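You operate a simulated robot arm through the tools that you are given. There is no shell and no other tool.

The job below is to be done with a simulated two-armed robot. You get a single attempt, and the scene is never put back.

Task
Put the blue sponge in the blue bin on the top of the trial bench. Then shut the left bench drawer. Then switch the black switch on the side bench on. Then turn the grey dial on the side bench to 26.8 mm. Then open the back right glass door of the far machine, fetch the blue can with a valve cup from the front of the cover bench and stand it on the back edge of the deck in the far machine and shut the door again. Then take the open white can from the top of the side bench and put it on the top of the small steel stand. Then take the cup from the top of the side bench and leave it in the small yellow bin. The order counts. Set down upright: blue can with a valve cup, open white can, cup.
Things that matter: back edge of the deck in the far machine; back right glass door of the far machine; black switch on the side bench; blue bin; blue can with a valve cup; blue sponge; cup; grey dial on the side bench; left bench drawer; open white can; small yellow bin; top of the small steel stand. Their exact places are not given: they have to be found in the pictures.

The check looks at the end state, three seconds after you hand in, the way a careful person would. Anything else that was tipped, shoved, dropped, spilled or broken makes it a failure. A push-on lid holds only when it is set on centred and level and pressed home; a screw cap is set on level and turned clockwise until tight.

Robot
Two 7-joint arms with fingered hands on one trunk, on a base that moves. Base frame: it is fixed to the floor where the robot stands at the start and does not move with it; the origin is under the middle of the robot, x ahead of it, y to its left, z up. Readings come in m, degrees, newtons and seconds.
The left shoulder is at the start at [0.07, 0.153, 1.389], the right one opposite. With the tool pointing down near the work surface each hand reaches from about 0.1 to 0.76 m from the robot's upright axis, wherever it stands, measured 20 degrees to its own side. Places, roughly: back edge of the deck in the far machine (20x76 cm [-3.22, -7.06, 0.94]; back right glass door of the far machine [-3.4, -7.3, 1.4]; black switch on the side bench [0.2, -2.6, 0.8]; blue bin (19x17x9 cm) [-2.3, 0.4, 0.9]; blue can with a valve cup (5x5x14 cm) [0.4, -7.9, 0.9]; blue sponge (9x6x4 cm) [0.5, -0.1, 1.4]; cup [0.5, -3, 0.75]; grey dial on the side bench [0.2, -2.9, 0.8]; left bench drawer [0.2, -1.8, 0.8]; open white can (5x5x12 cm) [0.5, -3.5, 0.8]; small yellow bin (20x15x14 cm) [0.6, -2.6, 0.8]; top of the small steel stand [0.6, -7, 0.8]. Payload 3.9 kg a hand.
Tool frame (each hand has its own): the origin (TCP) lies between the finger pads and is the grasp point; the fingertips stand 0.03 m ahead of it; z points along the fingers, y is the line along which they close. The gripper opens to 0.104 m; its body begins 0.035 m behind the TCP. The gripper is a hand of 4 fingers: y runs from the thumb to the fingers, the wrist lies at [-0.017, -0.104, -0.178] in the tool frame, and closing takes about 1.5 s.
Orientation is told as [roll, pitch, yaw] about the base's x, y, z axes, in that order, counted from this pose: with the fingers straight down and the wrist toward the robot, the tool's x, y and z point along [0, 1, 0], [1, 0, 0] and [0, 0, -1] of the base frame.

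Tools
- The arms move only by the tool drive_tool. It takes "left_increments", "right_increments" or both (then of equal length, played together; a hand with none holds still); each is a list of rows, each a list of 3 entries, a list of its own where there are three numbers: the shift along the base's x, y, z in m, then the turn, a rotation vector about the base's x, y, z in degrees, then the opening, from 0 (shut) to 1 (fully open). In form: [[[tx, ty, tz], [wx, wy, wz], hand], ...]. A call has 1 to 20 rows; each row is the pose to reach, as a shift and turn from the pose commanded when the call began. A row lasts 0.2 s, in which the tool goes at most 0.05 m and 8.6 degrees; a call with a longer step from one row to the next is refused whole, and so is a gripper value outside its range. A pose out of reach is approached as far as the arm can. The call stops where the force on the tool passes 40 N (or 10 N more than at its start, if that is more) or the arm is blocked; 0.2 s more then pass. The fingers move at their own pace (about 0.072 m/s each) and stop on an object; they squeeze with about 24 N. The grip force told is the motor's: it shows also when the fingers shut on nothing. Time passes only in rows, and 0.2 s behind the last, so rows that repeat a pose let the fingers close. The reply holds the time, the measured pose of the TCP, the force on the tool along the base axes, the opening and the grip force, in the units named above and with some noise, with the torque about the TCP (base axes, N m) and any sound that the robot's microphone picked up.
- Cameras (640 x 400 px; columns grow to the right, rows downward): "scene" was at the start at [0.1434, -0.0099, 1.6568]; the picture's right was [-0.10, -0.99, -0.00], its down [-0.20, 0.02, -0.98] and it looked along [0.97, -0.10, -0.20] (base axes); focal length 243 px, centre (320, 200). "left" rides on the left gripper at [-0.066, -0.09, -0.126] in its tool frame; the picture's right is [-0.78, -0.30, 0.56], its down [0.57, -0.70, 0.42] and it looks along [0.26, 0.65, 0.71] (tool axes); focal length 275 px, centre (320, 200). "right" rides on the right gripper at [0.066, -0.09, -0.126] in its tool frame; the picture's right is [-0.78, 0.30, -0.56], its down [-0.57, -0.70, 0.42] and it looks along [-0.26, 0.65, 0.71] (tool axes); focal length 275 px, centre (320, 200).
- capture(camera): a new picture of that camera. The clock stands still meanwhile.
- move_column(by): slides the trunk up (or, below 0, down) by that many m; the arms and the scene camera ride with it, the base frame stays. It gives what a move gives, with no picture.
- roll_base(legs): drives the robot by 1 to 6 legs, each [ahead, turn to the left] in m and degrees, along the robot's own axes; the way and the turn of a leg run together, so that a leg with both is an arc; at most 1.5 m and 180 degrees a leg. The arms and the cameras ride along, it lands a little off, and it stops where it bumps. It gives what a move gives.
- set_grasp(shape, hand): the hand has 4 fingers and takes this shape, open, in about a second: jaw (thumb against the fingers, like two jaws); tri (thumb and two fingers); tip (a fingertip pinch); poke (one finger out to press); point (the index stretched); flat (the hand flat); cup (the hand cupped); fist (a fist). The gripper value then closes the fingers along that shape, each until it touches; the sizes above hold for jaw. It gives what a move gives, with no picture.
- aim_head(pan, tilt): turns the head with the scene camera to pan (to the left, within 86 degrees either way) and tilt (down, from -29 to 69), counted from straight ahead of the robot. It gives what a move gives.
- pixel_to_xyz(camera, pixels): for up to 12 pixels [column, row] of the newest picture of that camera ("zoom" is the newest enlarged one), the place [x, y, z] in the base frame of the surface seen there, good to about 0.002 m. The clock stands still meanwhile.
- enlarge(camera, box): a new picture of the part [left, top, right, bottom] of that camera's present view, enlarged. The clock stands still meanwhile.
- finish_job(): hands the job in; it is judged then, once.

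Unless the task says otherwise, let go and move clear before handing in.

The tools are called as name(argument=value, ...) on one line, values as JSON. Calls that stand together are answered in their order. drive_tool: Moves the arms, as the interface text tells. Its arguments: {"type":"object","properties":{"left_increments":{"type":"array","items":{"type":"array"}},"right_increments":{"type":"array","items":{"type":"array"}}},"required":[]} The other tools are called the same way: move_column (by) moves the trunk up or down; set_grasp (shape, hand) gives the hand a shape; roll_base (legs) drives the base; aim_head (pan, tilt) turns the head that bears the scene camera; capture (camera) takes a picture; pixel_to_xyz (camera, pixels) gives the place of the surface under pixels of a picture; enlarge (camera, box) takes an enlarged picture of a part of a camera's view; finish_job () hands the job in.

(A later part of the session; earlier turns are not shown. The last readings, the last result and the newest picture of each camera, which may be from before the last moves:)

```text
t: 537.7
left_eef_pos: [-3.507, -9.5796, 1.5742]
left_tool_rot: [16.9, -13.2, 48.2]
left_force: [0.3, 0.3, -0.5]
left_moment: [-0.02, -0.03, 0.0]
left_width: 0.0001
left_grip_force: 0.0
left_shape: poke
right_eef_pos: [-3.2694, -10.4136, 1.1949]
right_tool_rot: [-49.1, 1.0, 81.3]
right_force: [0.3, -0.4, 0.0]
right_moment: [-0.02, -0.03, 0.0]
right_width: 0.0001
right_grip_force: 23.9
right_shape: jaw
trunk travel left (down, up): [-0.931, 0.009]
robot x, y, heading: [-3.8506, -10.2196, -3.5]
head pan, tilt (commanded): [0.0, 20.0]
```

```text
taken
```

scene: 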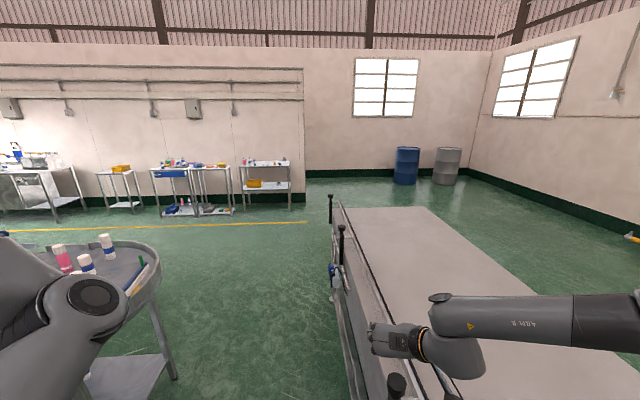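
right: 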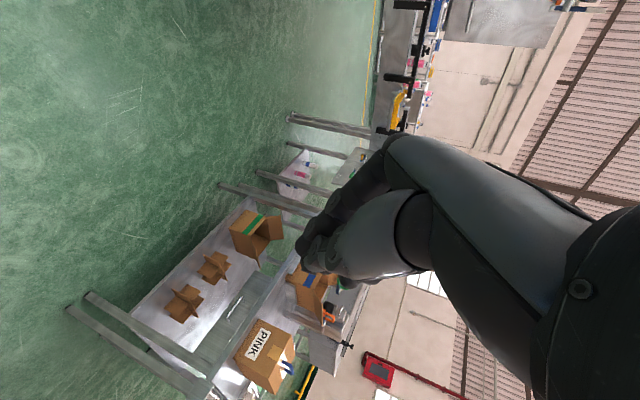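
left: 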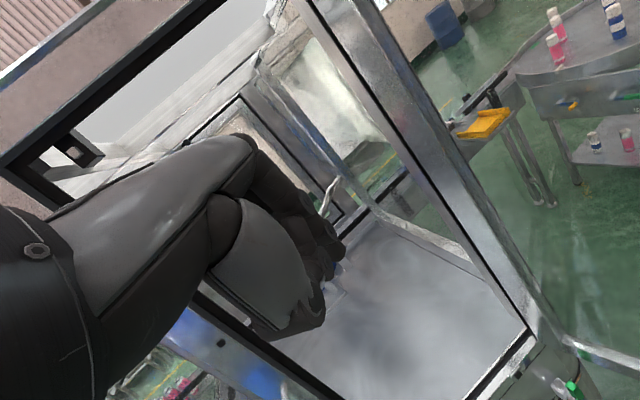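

I'm too near the guard rail on the right. I'll back up and sidestep left to y≈−9.95.

roll_base(legs=[[-0.45, 0], [0, 43.5], [0.38, 0], [0, -40]])

capture(camera="scene")

```text
t: 546.4
left_eef_pos: [-3.7308, -9.2722, 1.5745]
left_tool_rot: [16.9, -13.2, 53.1]
left_force: [-0.6, -0.4, -0.1]
left_moment: [-0.01, -0.02, -0.04]
left_width: 0.0002
left_grip_force: 0.0
left_shape: poke
right_eef_pos: [-3.4221, -10.0826, 1.1954]
right_tool_rot: [-49.0, 1.2, 86.3]
right_force: [0.2, -0.3, -0.2]
right_moment: [-0.02, 0.0, 0.03]
right_width: 0.0001
right_grip_force: 23.8
right_shape: jaw
trunk travel left (down, up): [-0.931, 0.009]
robot x, y, heading: [-4.0216, -9.9381, 1.2]
head pan, tilt (commanded): [0.0, 20.0]
```

```text
taken
```

scene: 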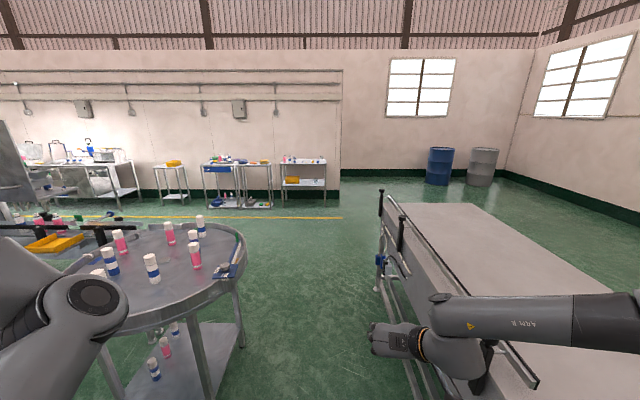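

Lined up in the passage. I'll drive through to x≈−1.3.

roll_base(legs=[[0, -1.5], [1.4, 0], [1.3, 0]])

aim_head(pan=20, tilt=20)

capture(camera="scene")

```text
t: 559.9
left_eef_pos: [-0.9728, -9.4285, 1.5761]
left_tool_rot: [17.0, -13.3, 48.2]
left_force: [0.1, -0.5, -0.4]
left_moment: [0.01, 0.01, -0.01]
left_width: 0.0
left_grip_force: 0.0
left_shape: poke
right_eef_pos: [-0.7314, -10.2622, 1.1944]
right_tool_rot: [-49.1, 1.0, 81.4]
right_force: [0.1, 0.2, 0.5]
right_moment: [0.03, 0.02, 0.01]
right_width: 0.0
right_grip_force: 24.5
right_shape: jaw
trunk travel left (down, up): [-0.931, 0.009]
robot x, y, heading: [-1.3136, -10.0672, -3.7]
head pan, tilt (commanded): [0.0, 20.0]
```

```text
t: 560.8
left_eef_pos: [-0.9724, -9.4297, 1.5755]
left_tool_rot: [16.9, -13.3, 48.3]
left_force: [0.1, 0.1, 0.2]
left_moment: [0.01, 0.01, 0.0]
left_width: 0.0002
left_grip_force: 0.0
left_shape: poke
right_eef_pos: [-0.7316, -10.2614, 1.195]
right_tool_rot: [-49.1, 1.0, 81.5]
right_force: [0.0, 0.5, 0.3]
right_moment: [0.02, 0.01, 0.02]
right_width: 0.0003
right_grip_force: 23.6
right_shape: jaw
trunk travel left (down, up): [-0.931, 0.009]
robot x, y, heading: [-1.3144, -10.0709, -3.7]
head pan, tilt (commanded): [20.0, 20.0]
```

```text
taken
```

scene: 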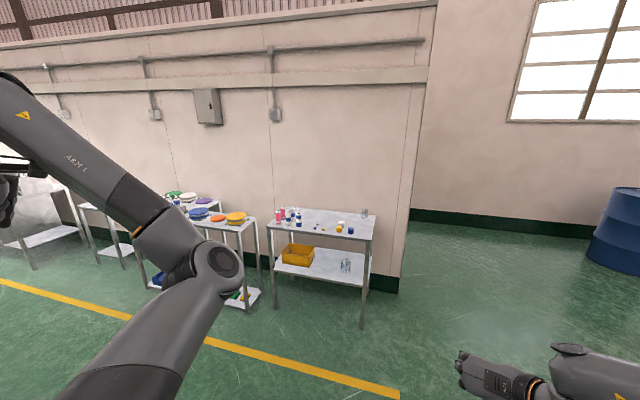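

I'm in the aisle; the cover bench with the coloured lids is at (205,215). I'll drive to face it around y≈−8.1.

roll_base(legs=[[0, 71.5], [1.05, 0], [1.0, 0], [0, -67]])

aim_head(pan=5, tilt=30)

capture(camera="scene")

```text
t: 577.1
left_eef_pos: [-0.2761, -7.5075, 1.5746]
left_tool_rot: [16.9, -13.3, 51.4]
left_force: [-0.2, 0.5, 0.1]
left_moment: [0.01, 0.03, 0.02]
left_width: 0.0
left_grip_force: 0.0
left_shape: poke
right_eef_pos: [0.0106, -8.3256, 1.1949]
right_tool_rot: [-49.1, 1.0, 84.5]
right_force: [-1.0, 0.7, 0.2]
right_moment: [-0.04, -0.01, -0.02]
right_width: 0.0
right_grip_force: 23.7
right_shape: jaw
trunk travel left (down, up): [-0.931, 0.009]
robot x, y, heading: [-0.5798, -8.1658, -0.6]
head pan, tilt (commanded): [20.0, 20.0]
```

```text
t: 577.9
left_eef_pos: [-0.2753, -7.509, 1.5755]
left_tool_rot: [16.9, -13.2, 51.4]
left_force: [0.3, -0.4, 0.2]
left_moment: [0.02, -0.01, -0.03]
left_width: 0.0
left_grip_force: 0.1
left_shape: poke
right_eef_pos: [0.0108, -8.3251, 1.1951]
right_tool_rot: [-49.0, 1.1, 84.6]
right_force: [0.5, -0.2, 0.4]
right_moment: [0.01, 0.01, 0.0]
right_width: 0.0
right_grip_force: 24.2
right_shape: jaw
trunk travel left (down, up): [-0.931, 0.009]
robot x, y, heading: [-0.5796, -8.1659, -0.1]
head pan, tilt (commanded): [5.0, 30.0]
```

```text
taken
```

scene: 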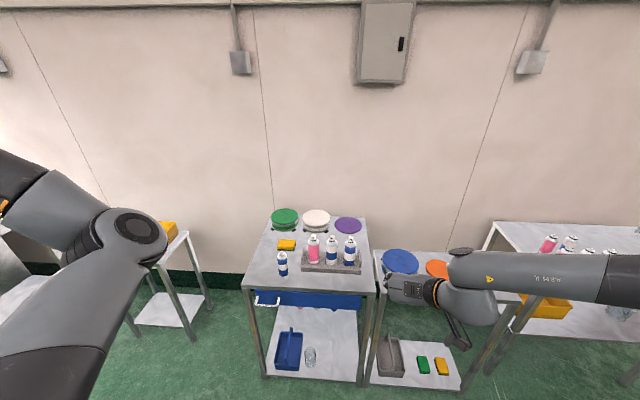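

The cover bench is ahead; a single blue can stands at its front left at (283,264), three more in a tray. I'll enlarge and measure.

enlarge(camera="scene", box=[240, 200, 380, 310])

pixel_to_xyz(camera="scene", pixels=[[283, 253], [283, 264], [283, 275], [276, 264], [290, 264], [313, 250], [302, 270], [287, 244], [245, 288], [375, 293], [260, 290], [330, 265]])

```text
3.64 times, centred on (310, 255) of scene
```

zoom: 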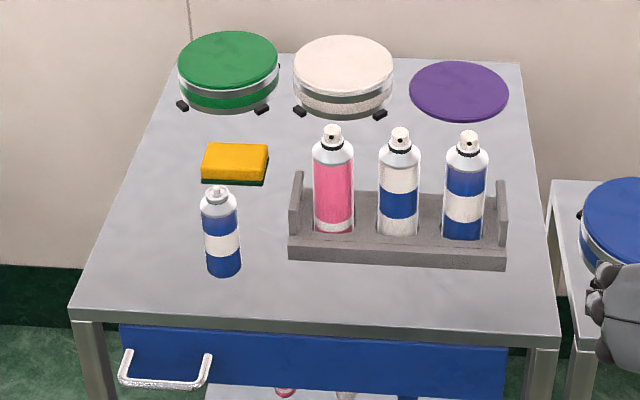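

```text
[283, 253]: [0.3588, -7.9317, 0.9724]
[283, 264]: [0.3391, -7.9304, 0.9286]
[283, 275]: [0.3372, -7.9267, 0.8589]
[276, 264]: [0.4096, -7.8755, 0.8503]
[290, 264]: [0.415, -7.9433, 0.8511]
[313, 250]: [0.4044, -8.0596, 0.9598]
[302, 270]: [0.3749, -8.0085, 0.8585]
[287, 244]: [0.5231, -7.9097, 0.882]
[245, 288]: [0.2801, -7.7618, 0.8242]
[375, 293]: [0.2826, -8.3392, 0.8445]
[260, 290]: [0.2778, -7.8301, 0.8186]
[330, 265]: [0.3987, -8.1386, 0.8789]
```

The can stands at about (0.362, −7.930), from z 0.85 to 0.985. I'll shift the base to about (−0.33, −7.76) so the right hand can take it from behind.

roll_base(legs=[[0, 58.5], [0.477, 0], [0, -58.5]])

aim_head(pan=-5, tilt=40)

capture(camera="scene")

```text
t: 586.0
left_eef_pos: [-0.0527, -7.0897, 1.5751]
left_tool_rot: [16.8, -13.3, 52.8]
left_force: [0.2, -1.2, -0.3]
left_moment: [0.01, -0.03, 0.03]
left_width: 0.0
left_grip_force: 0.0
left_shape: poke
right_eef_pos: [0.2521, -7.9009, 1.1952]
right_tool_rot: [-49.0, 1.1, 85.9]
right_force: [-0.2, 0.6, -1.0]
right_moment: [-0.04, 0.03, -0.01]
right_width: 0.0001
right_grip_force: 24.0
right_shape: jaw
trunk travel left (down, up): [-0.931, 0.009]
robot x, y, heading: [-0.3455, -7.7532, 0.9]
head pan, tilt (commanded): [5.0, 30.0]
```

```text
t: 586.7
left_eef_pos: [-0.0519, -7.0911, 1.575]
left_tool_rot: [16.9, -13.4, 52.8]
left_force: [0.2, 0.3, 0.3]
left_moment: [0.01, 0.04, 0.02]
left_width: 0.0001
left_grip_force: 0.0
left_shape: poke
right_eef_pos: [0.2524, -7.902, 1.1943]
right_tool_rot: [-49.0, 1.0, 85.9]
right_force: [0.1, 0.1, 0.2]
right_moment: [0.03, -0.01, 0.01]
right_width: 0.0
right_grip_force: 23.9
right_shape: jaw
trunk travel left (down, up): [-0.931, 0.009]
robot x, y, heading: [-0.3453, -7.7542, 0.9]
head pan, tilt (commanded): [-5.0, 40.0]
```

```text
taken
```

scene: 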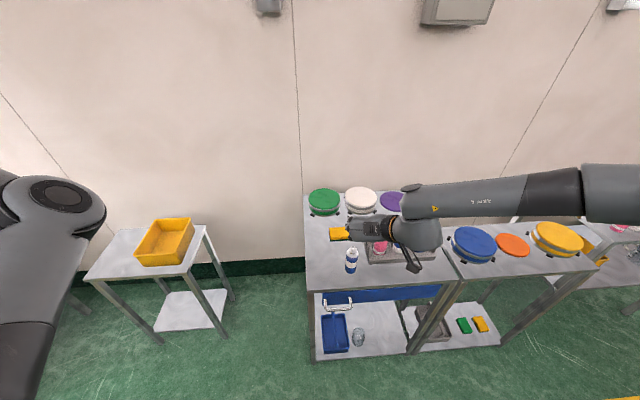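

The can is at (352,262). I'll measure it exactly from here, then lower the hand in front of it.

enlarge(camera="scene", box=[320, 225, 400, 285])

pixel_to_xyz(camera="scene", pixels=[[352, 250], [352, 258], [352, 266], [351, 272], [347, 262], [357, 262], [345, 240], [365, 262], [307, 285], [352, 290]])

```text
6.67 times, centred on (360, 255) of scene
```

zoom: 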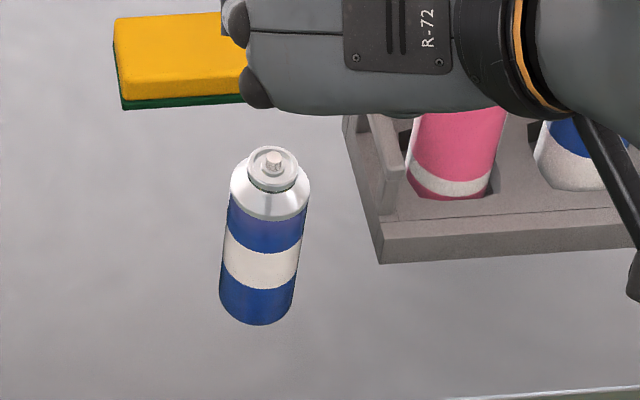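

```text
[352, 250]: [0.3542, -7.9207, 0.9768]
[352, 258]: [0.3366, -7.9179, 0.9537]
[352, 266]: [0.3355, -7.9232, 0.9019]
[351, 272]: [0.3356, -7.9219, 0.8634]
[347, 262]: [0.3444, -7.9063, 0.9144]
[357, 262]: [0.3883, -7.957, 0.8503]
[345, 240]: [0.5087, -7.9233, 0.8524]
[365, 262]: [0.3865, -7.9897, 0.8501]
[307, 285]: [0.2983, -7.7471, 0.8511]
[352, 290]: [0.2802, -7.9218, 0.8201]
```

Can centre is (0.360, −7.929). I'll lower the open hand in front of it at pitch about −40, then check alignment.

drive_tool(right_increments=[[[-0.01, -0.005, -0.04], [0, 1.5, 0], 0.4], [[-0.02, -0.01, -0.08], [0, 3, 0], 0.8], [[-0.03, -0.015, -0.12], [0, 4.5, 0], 0.8], [[-0.035, -0.02, -0.16], [0, 6, 0], 0.8], [[-0.035, -0.025, -0.2], [0, 7.5, 0], 0.8], [[-0.035, -0.027, -0.235], [0, 9, 0], 0.8], [[-0.035, -0.027, -0.247], [0, 9, 0], 0.8], [[-0.035, -0.027, -0.247], [0, 9, 0], 0.8]])

capture(camera="right")

capture(camera="scene")

```text
t: 588.5
left_eef_pos: [-0.0517, -7.0898, 1.5754]
left_tool_rot: [16.9, -13.3, 52.9]
left_force: [-1.0, -0.1, -0.5]
left_moment: [-0.02, 0.01, 0.0]
left_width: 0.0004
left_grip_force: 0.1
left_shape: poke
right_eef_pos: [0.2363, -7.9284, 0.9542]
right_tool_rot: [-38.6, 1.8, 86.2]
right_force: [0.6, -0.1, 0.1]
right_moment: [-0.01, 0.01, -0.03]
right_width: 0.0833
right_grip_force: 0.2
right_shape: jaw
right hand out of reach, approached as far as the arm can: row 4, 5, 6, 7, 8
trunk travel left (down, up): [-0.931, 0.009]
robot x, y, heading: [-0.3451, -7.7543, 1.1]
head pan, tilt (commanded): [-5.0, 40.0]
```

```text
taken
```

right: 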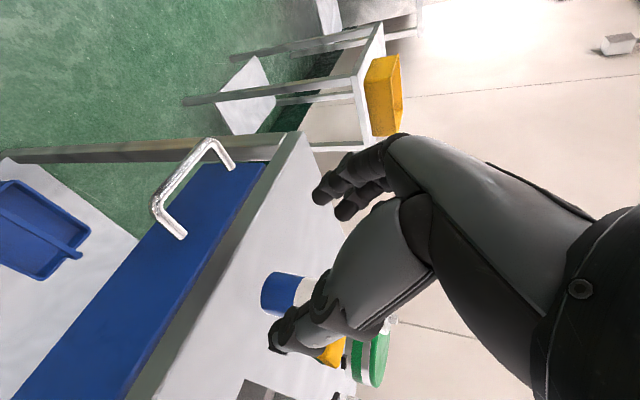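

```text
taken
```

scene: 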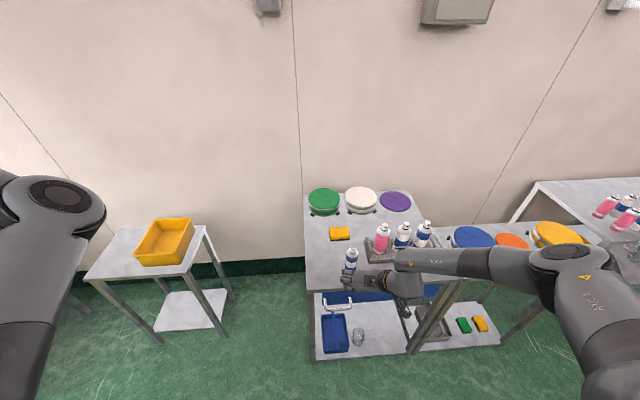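

The can is straight ahead of the open hand, 0.124 m away. I'll advance around it and close gently.

drive_tool(right_increments=[[[0.03, 0, 0], [0, 0, 0], 0.8], [[0.06, 0, -0.003], [0, 0, 0], 0.8], [[0.09, 0, -0.006], [0, 0, 0], 0.8], [[0.11, 0, -0.008], [0, 0, 0], 0.8], [[0.124, -0.0005, -0.008], [0, 0, 0], 0.8], [[0.124, -0.0005, -0.008], [0, 0, 0], 0.8]])

capture(camera="right")

enlarge(camera="scene", box=[310, 220, 430, 310])

```text
t: 589.9
left_eef_pos: [-0.0521, -7.0928, 1.5754]
left_tool_rot: [16.9, -13.3, 52.9]
left_force: [-0.6, -0.1, 0.0]
left_moment: [0.03, 0.01, 0.02]
left_width: 0.0
left_grip_force: 0.0
left_shape: poke
right_eef_pos: [0.3513, -7.9288, 0.9496]
right_tool_rot: [-40.1, 1.6, 86.1]
right_force: [0.3, -0.1, 0.0]
right_moment: [0.0, -0.01, 0.0]
right_width: 0.0828
right_grip_force: 0.1
right_shape: jaw
right hand out of reach, approached as far as the arm can: row 5, 6
trunk travel left (down, up): [-0.931, 0.009]
robot x, y, heading: [-0.343, -7.7527, 1.0]
head pan, tilt (commanded): [-5.0, 40.0]
```

```text
taken
```

right: 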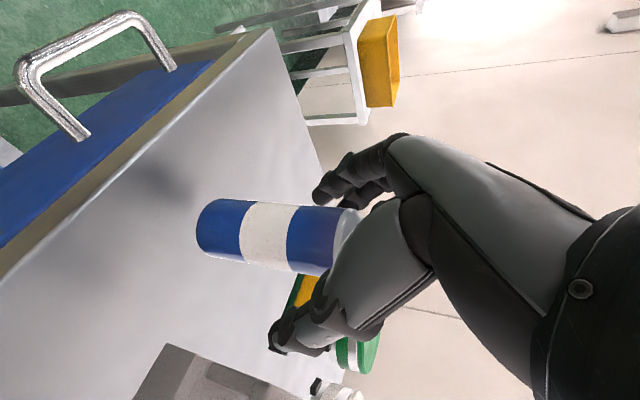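

```text
4.44 times, centred on (370, 265) of scene
```

zoom: 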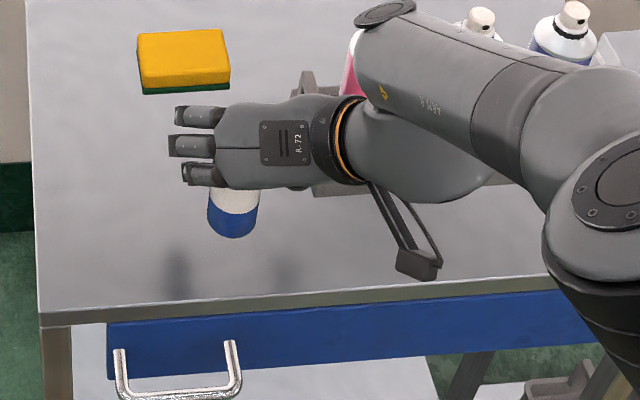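

The fingers surround the can (TCP within 1 cm of its centre). I'll close.

drive_tool(right_increments=[[[0, 0, 0], [0, 0, 0], 0], [[0, 0, 0], [0, 0, 0], 0], [[0, 0, 0], [0, 0, 0], 0], [[0, 0, 0], [0, 0, 0], 0], [[0, 0, 0], [0, 0, 0], 0], [[0, 0, 0], [0, 0, 0], 0], [[0, 0, 0], [0, 0, 0], 0]])

capture(camera="right")

```text
t: 591.5
left_eef_pos: [-0.0507, -7.0905, 1.5756]
left_tool_rot: [16.8, -13.2, 52.8]
left_force: [0.0, 0.5, -0.2]
left_moment: [-0.02, 0.02, 0.02]
left_width: 0.0
left_grip_force: 0.1
left_shape: poke
right_eef_pos: [0.3526, -7.9279, 0.9499]
right_tool_rot: [-40.0, 1.6, 86.2]
right_force: [0.1, 0.0, -1.0]
right_moment: [-0.01, 0.01, -0.01]
right_width: 0.0359
right_grip_force: 23.8
right_shape: jaw
trunk travel left (down, up): [-0.931, 0.009]
robot x, y, heading: [-0.3453, -7.7516, 1.0]
head pan, tilt (commanded): [-5.0, 40.0]
```

```text
taken
```

right: 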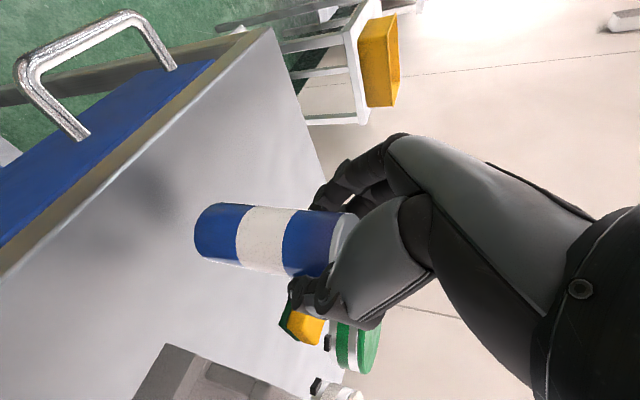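

The can is held (23.8 N). I'll lift it straight up, check, and then back away.

drive_tool(right_increments=[[[0, 0, 0.02], [0, 0, 0], 0], [[0, 0, 0.045], [0, 0, 0], 0], [[0, 0, 0.07], [0, 0, 0], 0], [[0, 0, 0.1], [0, 0, 0], 0], [[-0.02, 0, 0.13], [0, 0, 0], 0], [[-0.04, 0, 0.16], [0, 0, 0], 0]])

capture(camera="right")

capture(camera="scene")

```text
t: 592.9
left_eef_pos: [-0.0537, -7.0914, 1.576]
left_tool_rot: [17.0, -13.4, 52.7]
left_force: [-0.7, 0.4, 0.0]
left_moment: [-0.03, 0.02, -0.03]
left_width: 0.0
left_grip_force: 0.1
left_shape: poke
right_eef_pos: [0.3112, -7.9302, 1.1094]
right_tool_rot: [-40.0, 1.7, 86.0]
right_force: [-1.0, 0.5, -2.1]
right_moment: [0.01, 0.0, -0.02]
right_width: 0.0354
right_grip_force: 24.2
right_shape: jaw
trunk travel left (down, up): [-0.931, 0.009]
robot x, y, heading: [-0.3422, -7.7527, 1.0]
head pan, tilt (commanded): [-5.0, 40.0]
```

```text
taken
```

right: 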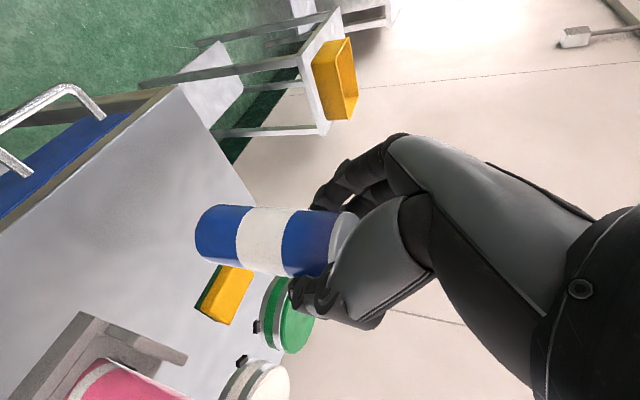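

```text
taken
```

scene: 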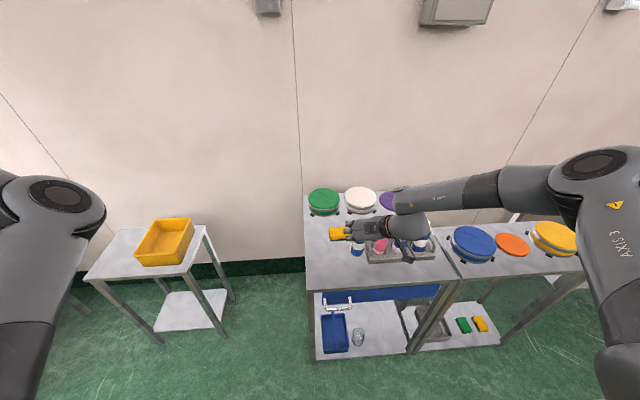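

The can hangs upright in the hand, clear of the bench. I'll back off and drive back the same way around to the machine.

drive_tool(right_increments=[[[-0.02, 0, 0.03], [0, 0, 0], 0], [[-0.04, 0, 0.06], [0, 0, 0], 0], [[-0.05, 0, 0.08], [0, 0, 0], 0]])

roll_base(legs=[[-0.32, 0], [0, -106.5], [1.15, 0], [1.15, 0], [0, -74]])

aim_head(pan=0, tilt=25)

capture(camera="scene")

```text
t: 593.7
left_eef_pos: [-0.0538, -7.0906, 1.5754]
left_tool_rot: [16.9, -13.3, 52.8]
left_force: [0.9, 0.9, -0.1]
left_moment: [0.01, 0.0, 0.02]
left_width: 0.0
left_grip_force: 0.0
left_shape: poke
right_eef_pos: [0.2606, -7.9313, 1.1927]
right_tool_rot: [-40.0, 1.6, 86.1]
right_force: [0.1, -0.6, -1.2]
right_moment: [0.02, -0.01, 0.01]
right_width: 0.0357
right_grip_force: 24.0
right_shape: jaw
trunk travel left (down, up): [-0.931, 0.009]
robot x, y, heading: [-0.3441, -7.7514, 0.8]
head pan, tilt (commanded): [-5.0, 40.0]
```

```text
t: 614.2
left_eef_pos: [-1.5081, -10.612, 1.5755]
left_tool_rot: [16.9, -13.4, -126.2]
left_force: [0.2, -0.2, 0.2]
left_moment: [-0.03, 0.01, 0.0]
left_width: 0.0
left_grip_force: 0.0
left_shape: poke
right_eef_pos: [-1.8377, -9.7763, 1.1912]
right_tool_rot: [-39.9, 1.7, -92.9]
right_force: [0.7, -0.8, -0.9]
right_moment: [-0.01, 0.0, 0.0]
right_width: 0.0351
right_grip_force: 23.8
right_shape: jaw
trunk travel left (down, up): [-0.931, 0.009]
robot x, y, heading: [-1.227, -9.9429, -178.3]
head pan, tilt (commanded): [-5.0, 40.0]
```

```text
t: 614.9
left_eef_pos: [-1.5083, -10.611, 1.5754]
left_tool_rot: [16.8, -13.4, -126.2]
left_force: [-0.3, -0.1, -1.1]
left_moment: [0.0, -0.01, 0.0]
left_width: 0.0001
left_grip_force: 0.0
left_shape: poke
right_eef_pos: [-1.8368, -9.7753, 1.1907]
right_tool_rot: [-40.0, 1.6, -92.9]
right_force: [0.4, 0.1, -1.6]
right_moment: [-0.01, 0.03, 0.03]
right_width: 0.0354
right_grip_force: 24.0
right_shape: jaw
trunk travel left (down, up): [-0.931, 0.009]
robot x, y, heading: [-1.2288, -9.9395, -178.1]
head pan, tilt (commanded): [0.0, 25.0]
```

```text
taken
```

scene: 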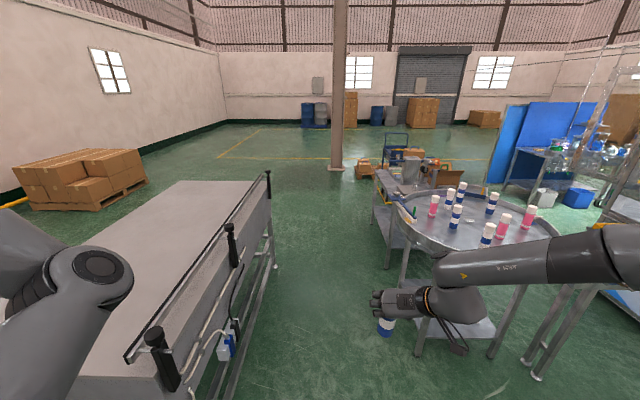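

Lined up in the passage with the can upright at (385,325). I'll drive through.

roll_base(legs=[[0, -1.6], [1.4, 0], [1.3, 0]])

capture(camera="scene")

```text
t: 628.7
left_eef_pos: [-4.289, -10.6108, 1.5755]
left_tool_rot: [16.9, -13.3, -127.7]
left_force: [-0.6, -0.8, -0.1]
left_moment: [-0.03, -0.02, 0.0]
left_width: 0.0
left_grip_force: 0.0
left_shape: poke
right_eef_pos: [-4.5944, -9.767, 1.191]
right_tool_rot: [-40.1, 1.5, -94.4]
right_force: [0.7, 0.2, -1.5]
right_moment: [-0.01, 0.0, 0.03]
right_width: 0.0353
right_grip_force: 23.8
right_shape: jaw
trunk travel left (down, up): [-0.931, 0.009]
robot x, y, heading: [-3.9908, -9.9513, -179.8]
head pan, tilt (commanded): [0.0, 25.0]
```

```text
taken
```

scene: 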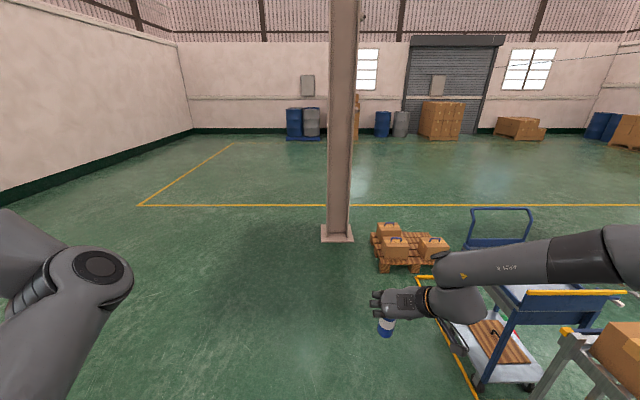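

Now around the pillar: southwest, west, then north.

roll_base(legs=[[0, 19], [1.22, 0], [1.22, 0], [0, -19], [1.45, 0], [0, -90]])

capture(camera="scene")

```text
t: 653.2
left_eef_pos: [-8.3745, -10.5066, 1.5755]
left_tool_rot: [16.9, -13.3, 142.9]
left_force: [-0.1, 0.3, -0.6]
left_moment: [0.0, 0.0, 0.0]
left_width: 0.0001
left_grip_force: 0.0
left_shape: poke
right_eef_pos: [-7.5337, -10.1911, 1.1909]
right_tool_rot: [-39.9, 1.7, 176.3]
right_force: [0.2, -0.8, -1.4]
right_moment: [-0.02, -0.01, -0.02]
right_width: 0.035
right_grip_force: 24.5
right_shape: jaw
trunk travel left (down, up): [-0.931, 0.009]
robot x, y, heading: [-7.7067, -10.7986, 91.0]
head pan, tilt (commanded): [0.0, 25.0]
```

```text
taken
```

scene: 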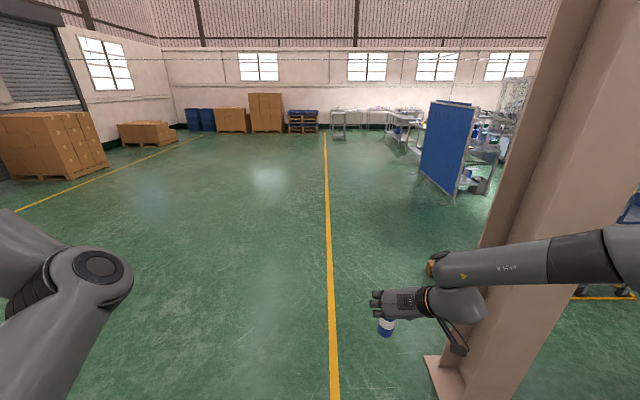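

Clear ahead; the pillar stays to the right. I'll drive north and then face east.

roll_base(legs=[[1.5, 0], [1.45, 0], [0, -91]])

capture(camera="scene")

```text
t: 671.2
left_eef_pos: [-7.4243, -7.25, 1.5742]
left_tool_rot: [16.9, -13.3, 49.6]
left_force: [0.9, 0.2, 0.3]
left_moment: [0.0, 0.02, 0.0]
left_width: 0.0
left_grip_force: 0.0
left_shape: poke
right_eef_pos: [-7.1596, -8.1072, 1.1914]
right_tool_rot: [-40.0, 1.7, 82.9]
right_force: [0.4, -0.1, -1.1]
right_moment: [0.01, -0.01, 0.0]
right_width: 0.035
right_grip_force: 24.2
right_shape: jaw
trunk travel left (down, up): [-0.931, 0.009]
robot x, y, heading: [-7.7548, -7.8928, -2.3]
head pan, tilt (commanded): [0.0, 25.0]
```

```text
taken
```

scene: 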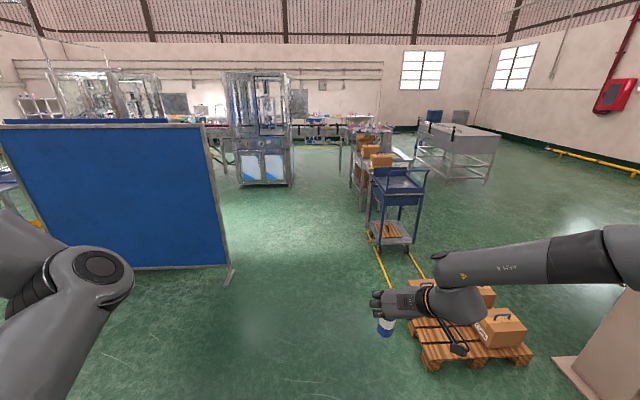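

I'll continue east along the corridor, then approach the open door from the left side.

roll_base(legs=[[0, 2.8], [1.45, 0], [1.45, 0], [0, 60]])

aim_head(pan=-40, tilt=20)

capture(camera="scene")

```text
t: 688.1
left_eef_pos: [-5.3476, -7.3155, 1.5753]
left_tool_rot: [16.8, -13.3, 114.8]
left_force: [0.0, 1.2, 0.5]
left_moment: [0.02, -0.02, 0.03]
left_width: 0.0
left_grip_force: 0.0
left_shape: poke
right_eef_pos: [-4.4585, -7.4335, 1.1909]
right_tool_rot: [-39.9, 1.6, 148.1]
right_force: [0.9, 0.1, -1.9]
right_moment: [-0.03, 0.01, 0.0]
right_width: 0.0351
right_grip_force: 23.8
right_shape: jaw
trunk travel left (down, up): [-0.931, 0.009]
robot x, y, heading: [-4.8971, -7.883, 62.9]
head pan, tilt (commanded): [0.0, 25.0]
```

```text
t: 689.2
left_eef_pos: [-5.3476, -7.3147, 1.5747]
left_tool_rot: [16.9, -13.3, 114.9]
left_force: [0.1, 0.9, -0.7]
left_moment: [-0.01, -0.02, 0.01]
left_width: 0.0
left_grip_force: 0.1
left_shape: poke
right_eef_pos: [-4.459, -7.4331, 1.1907]
right_tool_rot: [-40.0, 1.6, 148.0]
right_force: [0.4, -0.4, -1.4]
right_moment: [-0.05, -0.02, 0.0]
right_width: 0.035
right_grip_force: 24.0
right_shape: jaw
trunk travel left (down, up): [-0.931, 0.009]
robot x, y, heading: [-4.8987, -7.8845, 62.9]
head pan, tilt (commanded): [-40.0, 20.0]
```

```text
taken
```

scene: 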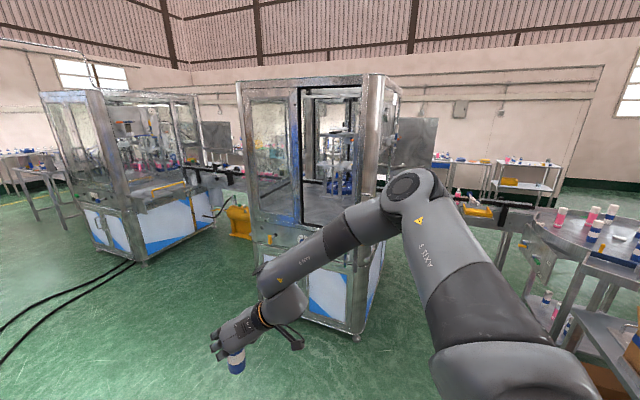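

The opening is visible at (335,150). I'll drive to about (−4.43, −6.97) and face the machine.

roll_base(legs=[[1.03, 0], [0, -62.5]])

aim_head(pan=-12, tilt=25)

capture(camera="scene")

```text
t: 697.1
left_eef_pos: [-4.144, -6.329, 1.5741]
left_tool_rot: [16.9, -13.3, 52.7]
left_force: [0.3, -0.4, -0.4]
left_moment: [0.0, 0.0, 0.01]
left_width: 0.0001
left_grip_force: 0.0
left_shape: poke
right_eef_pos: [-3.8335, -7.1716, 1.191]
right_tool_rot: [-39.9, 1.7, 86.0]
right_force: [-0.1, 1.2, -0.8]
right_moment: [-0.02, 0.02, 0.0]
right_width: 0.0351
right_grip_force: 23.7
right_shape: jaw
trunk travel left (down, up): [-0.931, 0.009]
robot x, y, heading: [-4.4394, -6.9927, 0.9]
head pan, tilt (commanded): [-40.0, 20.0]
```

```text
t: 698.0
left_eef_pos: [-4.1446, -6.3294, 1.576]
left_tool_rot: [16.8, -13.3, 52.7]
left_force: [0.3, -0.7, 0.4]
left_moment: [-0.01, 0.01, 0.04]
left_width: 0.0001
left_grip_force: 0.0
left_shape: poke
right_eef_pos: [-3.8339, -7.1724, 1.1899]
right_tool_rot: [-39.9, 1.6, 86.0]
right_force: [0.5, -0.4, -1.7]
right_moment: [0.0, -0.03, -0.02]
right_width: 0.0352
right_grip_force: 24.0
right_shape: jaw
trunk travel left (down, up): [-0.931, 0.009]
robot x, y, heading: [-4.4418, -6.9937, 0.7]
head pan, tilt (commanded): [-12.0, 25.0]
```

```text
taken
```

scene: 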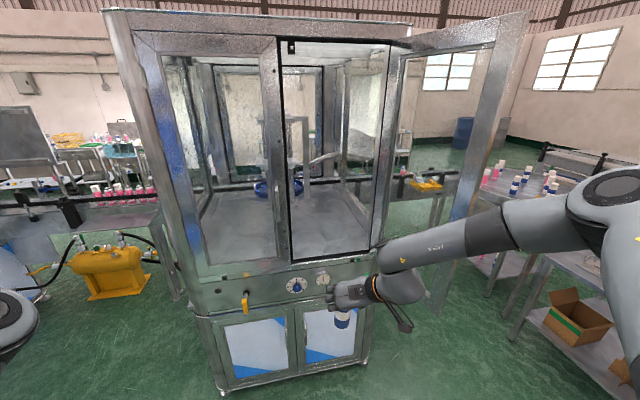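

The door is still wide open at right. I'll measure the sill, deck back edge and doorway sides.

enlarge(camera="scene", box=[260, 140, 420, 300])

pixel_to_xyz(camera="scene", pixels=[[330, 258], [330, 252], [330, 245], [330, 235], [330, 220], [370, 245], [300, 255], [375, 200], [285, 200], [480, 150], [455, 240], [330, 262]])

```text
2.50 times, centred on (340, 220) of scene
```

zoom: 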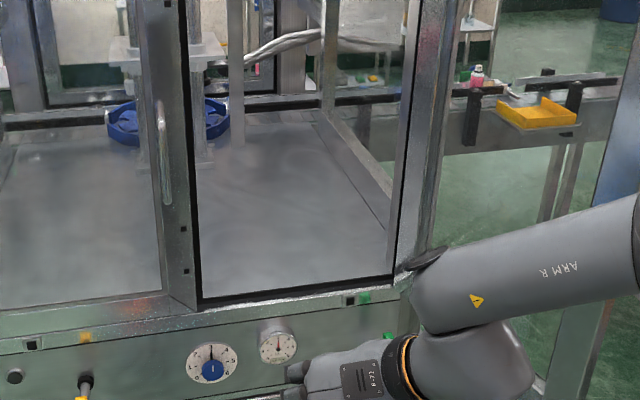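

```text
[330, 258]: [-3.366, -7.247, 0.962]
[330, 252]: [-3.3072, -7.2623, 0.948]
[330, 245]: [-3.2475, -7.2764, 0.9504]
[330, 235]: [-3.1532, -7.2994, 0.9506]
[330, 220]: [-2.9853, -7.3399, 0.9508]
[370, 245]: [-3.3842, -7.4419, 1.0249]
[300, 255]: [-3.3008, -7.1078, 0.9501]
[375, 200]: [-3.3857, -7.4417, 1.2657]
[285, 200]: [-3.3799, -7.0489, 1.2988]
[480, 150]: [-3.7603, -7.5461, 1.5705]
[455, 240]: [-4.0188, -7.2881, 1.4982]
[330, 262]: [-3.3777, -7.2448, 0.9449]
```

The sill is only at z≈0.962 and the deck at 0.950. I'll check where the right elbow is relative to the open door (edge at (−3.76, −7.55)).

pixel_to_xyz(camera="scene", pixels=[[600, 185], [570, 205], [560, 230], [540, 215], [500, 220], [590, 240], [470, 300], [500, 100]])

```text
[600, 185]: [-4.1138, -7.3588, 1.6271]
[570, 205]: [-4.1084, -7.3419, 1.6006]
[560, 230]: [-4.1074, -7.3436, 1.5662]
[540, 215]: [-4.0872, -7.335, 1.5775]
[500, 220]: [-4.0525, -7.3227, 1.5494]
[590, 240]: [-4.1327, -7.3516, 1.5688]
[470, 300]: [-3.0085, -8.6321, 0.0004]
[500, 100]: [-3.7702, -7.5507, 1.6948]
```

The elbow stays about 7 cm clear of the open door along this line. I'll drive forward 0.3 m, check, then the rest.

roll_base(legs=[[0, -0.7], [0.3, 0]])

capture(camera="scene")

capture(camera="right")

```text
t: 700.5
left_eef_pos: [-3.833, -6.3317, 1.5764]
left_tool_rot: [16.8, -13.4, 52.3]
left_force: [-0.9, -0.1, -0.7]
left_moment: [-0.03, -0.03, -0.01]
left_width: 0.0
left_grip_force: 0.0
left_shape: poke
right_eef_pos: [-3.5287, -7.176, 1.1918]
right_tool_rot: [-40.0, 1.5, 85.6]
right_force: [-0.1, -0.2, -1.6]
right_moment: [0.03, -0.03, -0.03]
right_width: 0.0349
right_grip_force: 24.2
right_shape: jaw
trunk travel left (down, up): [-0.931, 0.009]
robot x, y, heading: [-4.1284, -6.9905, 0.4]
head pan, tilt (commanded): [-12.0, 25.0]
```

```text
taken
```

scene: 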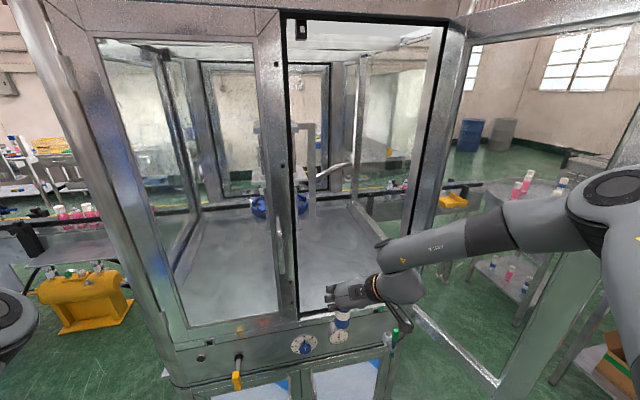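

```text
taken
```

right: 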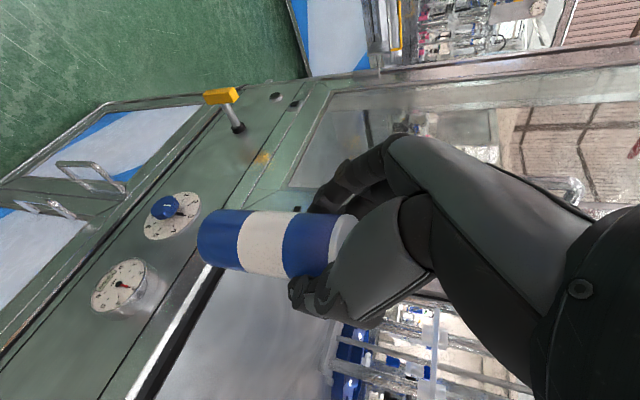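

Alignment is good: fingers about 5 cm right of the left door's stile. I'll drive the remaining 0.19 m.

roll_base(legs=[[0, -0.4], [0.19, 0]])

capture(camera="scene")

capture(camera="right")

```text
t: 702.4
left_eef_pos: [-3.6391, -6.3351, 1.5767]
left_tool_rot: [16.7, -13.5, 51.9]
left_force: [-0.5, 0.1, -0.6]
left_moment: [-0.02, -0.02, 0.02]
left_width: 0.0
left_grip_force: 0.0
left_shape: poke
right_eef_pos: [-3.3414, -7.1803, 1.1942]
right_tool_rot: [-40.1, 1.6, 84.9]
right_force: [-0.2, -0.9, -1.8]
right_moment: [0.01, -0.03, 0.0]
right_width: 0.0349
right_grip_force: 23.8
right_shape: jaw
trunk travel left (down, up): [-0.931, 0.009]
robot x, y, heading: [-3.9379, -6.991, -0.1]
head pan, tilt (commanded): [-12.0, 25.0]
```

```text
taken
```

scene: 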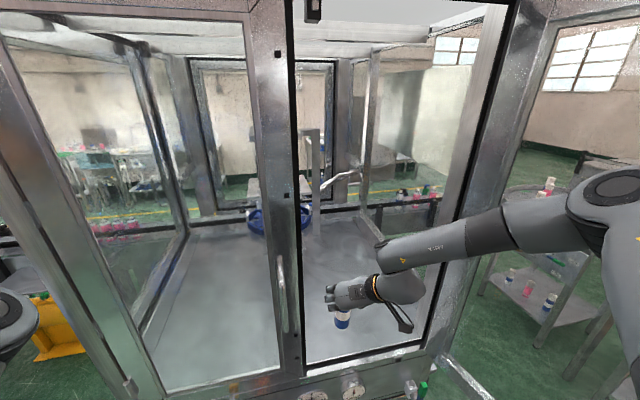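

```text
taken
```

right: 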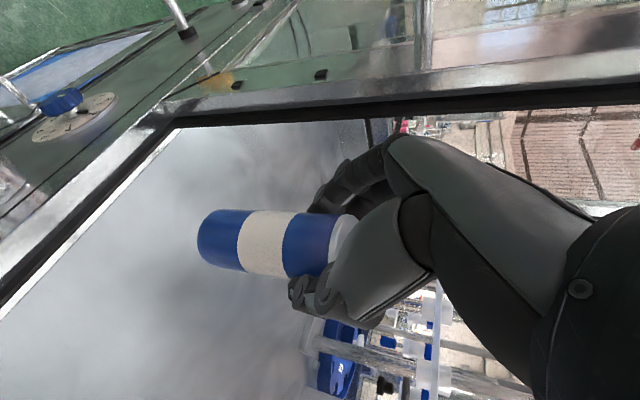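

The can is in the doorway. I'll move it 10 cm further in with the arm and lower it to just above the deck.

drive_tool(right_increments=[[[0.025, 0, -0.01], [0, 0, 0], 0], [[0.05, 0, -0.02], [0, 0, 0], 0], [[0.075, 0, -0.03], [0, 0, 0], 0], [[0.097, 0, -0.045], [0, 0, 0], 0], [[0.1, 0, -0.07], [0, 0, 0], 0], [[0.1, 0, -0.095], [0, 0, 0], 0], [[0.1, 0, -0.115], [0, 0, 0], 0], [[0.1, 0, -0.125], [0, 0, 0], 0]])

capture(camera="scene")

capture(camera="right")

```text
t: 704.1
left_eef_pos: [-3.6333, -6.3335, 1.5752]
left_tool_rot: [16.9, -13.4, 51.8]
left_force: [0.0, 0.3, -0.4]
left_moment: [-0.02, 0.01, 0.02]
left_width: 0.0
left_grip_force: 0.1
left_shape: poke
right_eef_pos: [-3.2368, -7.1824, 1.0662]
right_tool_rot: [-39.9, 1.6, 85.1]
right_force: [-0.2, -0.1, -1.8]
right_moment: [0.02, 0.07, 0.0]
right_width: 0.0353
right_grip_force: 24.0
right_shape: jaw
trunk travel left (down, up): [-0.931, 0.009]
robot x, y, heading: [-3.938, -6.9947, -0.3]
head pan, tilt (commanded): [-12.0, 25.0]
```

```text
taken
```

scene: 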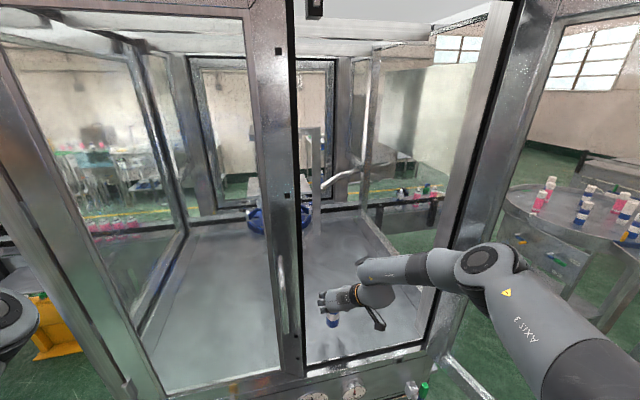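

```text
taken
```

right: 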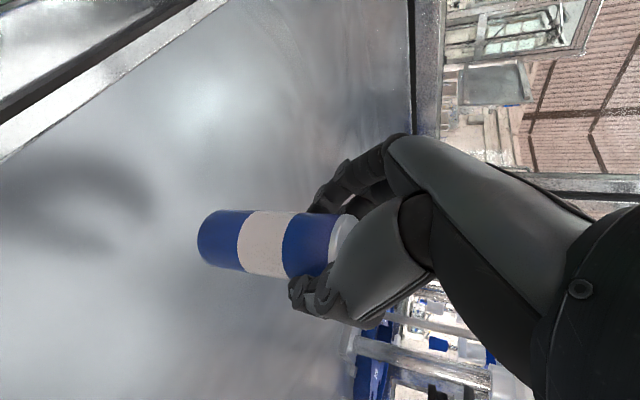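

The can's base is about 1.5 cm above the deck and upright. I'll lower it gently until it touches.

drive_tool(right_increments=[[[0, 0, -0.006], [0, 0, 0], 0], [[0, 0, -0.011], [0, 0, 0], 0], [[0, 0, -0.015], [0, 0, 0], 0], [[0, 0, -0.017], [0, 0, 0], 0]])

enlarge(camera="scene", box=[290, 250, 410, 350])

```text
t: 705.1
left_eef_pos: [-3.6349, -6.3339, 1.5766]
left_tool_rot: [16.8, -13.3, 51.7]
left_force: [-0.5, 0.2, -0.1]
left_moment: [-0.02, -0.02, -0.01]
left_width: 0.0
left_grip_force: 0.1
left_shape: poke
right_eef_pos: [-3.2367, -7.1812, 1.0497]
right_tool_rot: [-40.0, 1.6, 85.1]
right_force: [1.0, 0.5, 0.3]
right_moment: [0.02, -0.02, -0.03]
right_width: 0.0348
right_grip_force: 23.5
right_shape: jaw
trunk travel left (down, up): [-0.931, 0.009]
robot x, y, heading: [-3.9397, -6.9948, -0.4]
head pan, tilt (commanded): [-12.0, 25.0]
```

```text
4.00 times, centred on (350, 300) of scene
```

zoom: 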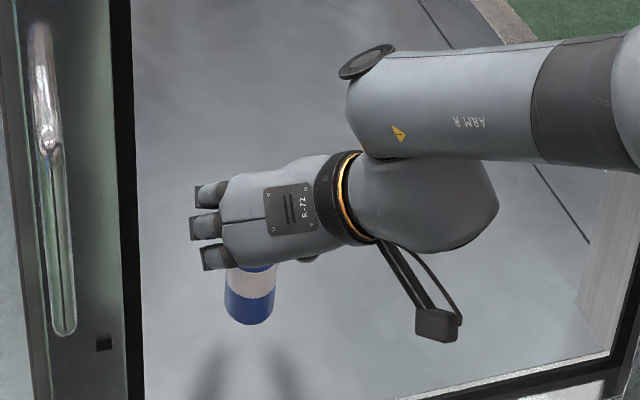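

The weight is off the hand (force z from −1.8 to 0.3 N): the can stands on the deck. I'll open and draw the hand straight back.

drive_tool(right_increments=[[[0, 0, 0], [0, 0, 0], 0.5], [[0, 0, 0], [0, 0, 0], 0.65], [[0, 0, 0], [0, 0, 0], 0.8], [[0, 0, 0], [0, 0, 0], 0.8], [[0, 0, 0], [0, 0, 0], 0.8], [[-0.015, 0.001, 0], [0, 0, 0], 0.8], [[-0.035, 0.003, 0.003], [0, 0, 0], 0.8], [[-0.06, 0.005, 0.006], [0, 0, 0], 0.8], [[-0.085, 0.007, 0.01], [0, 0, 0], 0.8], [[-0.11, 0.009, 0.02], [0, 0, 0], 0.8]])

capture(camera="scene")

capture(camera="right")

```text
t: 707.4
left_eef_pos: [-3.6368, -6.3346, 1.5759]
left_tool_rot: [16.7, -13.5, 51.8]
left_force: [-0.3, 0.1, -0.3]
left_moment: [-0.03, 0.01, -0.01]
left_width: 0.0
left_grip_force: 0.1
left_shape: poke
right_eef_pos: [-3.3478, -7.1705, 1.0712]
right_tool_rot: [-39.9, 1.6, 85.0]
right_force: [-0.6, 0.8, 1.3]
right_moment: [-0.03, -0.02, 0.0]
right_width: 0.0833
right_grip_force: 0.1
right_shape: jaw
trunk travel left (down, up): [-0.931, 0.009]
robot x, y, heading: [-3.942, -6.9897, -0.4]
head pan, tilt (commanded): [-12.0, 25.0]
```

```text
taken
```

scene: 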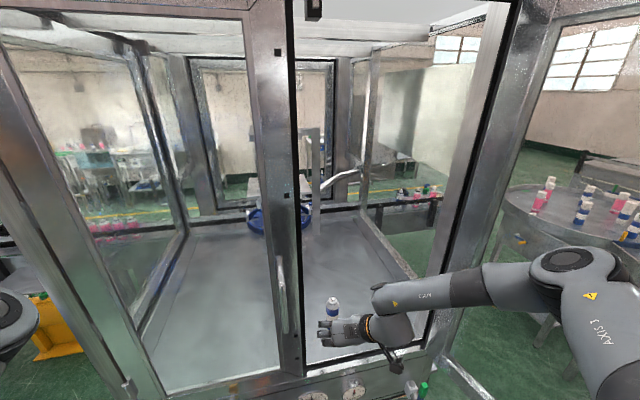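

```text
taken
```

right: 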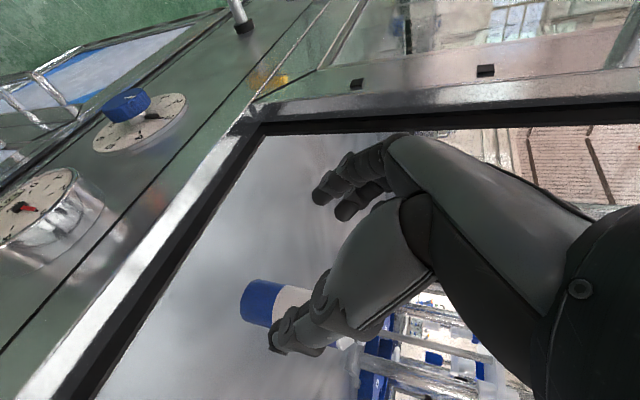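

The can stands upright on the deck at (333,307). I'll measure it and then withdraw the arm with the base.

pixel_to_xyz(camera="scene", pixels=[[333, 300], [333, 308], [333, 313], [330, 325]])

roll_base(legs=[[-0.35, 0]])

capture(camera="scene")

```text
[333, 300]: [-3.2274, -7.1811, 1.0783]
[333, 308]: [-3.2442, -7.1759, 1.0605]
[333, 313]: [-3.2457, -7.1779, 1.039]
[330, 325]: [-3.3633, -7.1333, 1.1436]
```

```text
t: 709.6
left_eef_pos: [-3.9788, -6.3329, 1.5746]
left_tool_rot: [17.1, -13.2, 51.9]
left_force: [-0.3, -0.2, -0.5]
left_moment: [0.01, 0.02, -0.01]
left_width: 0.0
left_grip_force: 0.0
left_shape: poke
right_eef_pos: [-3.6891, -7.1691, 1.0676]
right_tool_rot: [-39.7, 1.7, 85.1]
right_force: [-0.2, 0.1, -0.1]
right_moment: [0.01, 0.0, 0.0]
right_width: 0.083
right_grip_force: 0.0
right_shape: jaw
trunk travel left (down, up): [-0.931, 0.009]
robot x, y, heading: [-4.286, -6.9894, -0.1]
head pan, tilt (commanded): [-12.0, 25.0]
```

```text
taken
```

scene: 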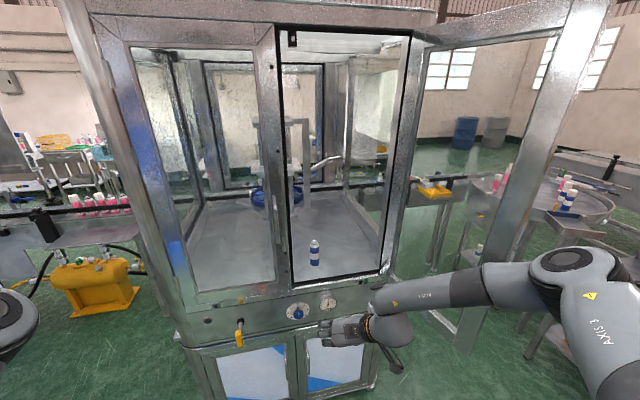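

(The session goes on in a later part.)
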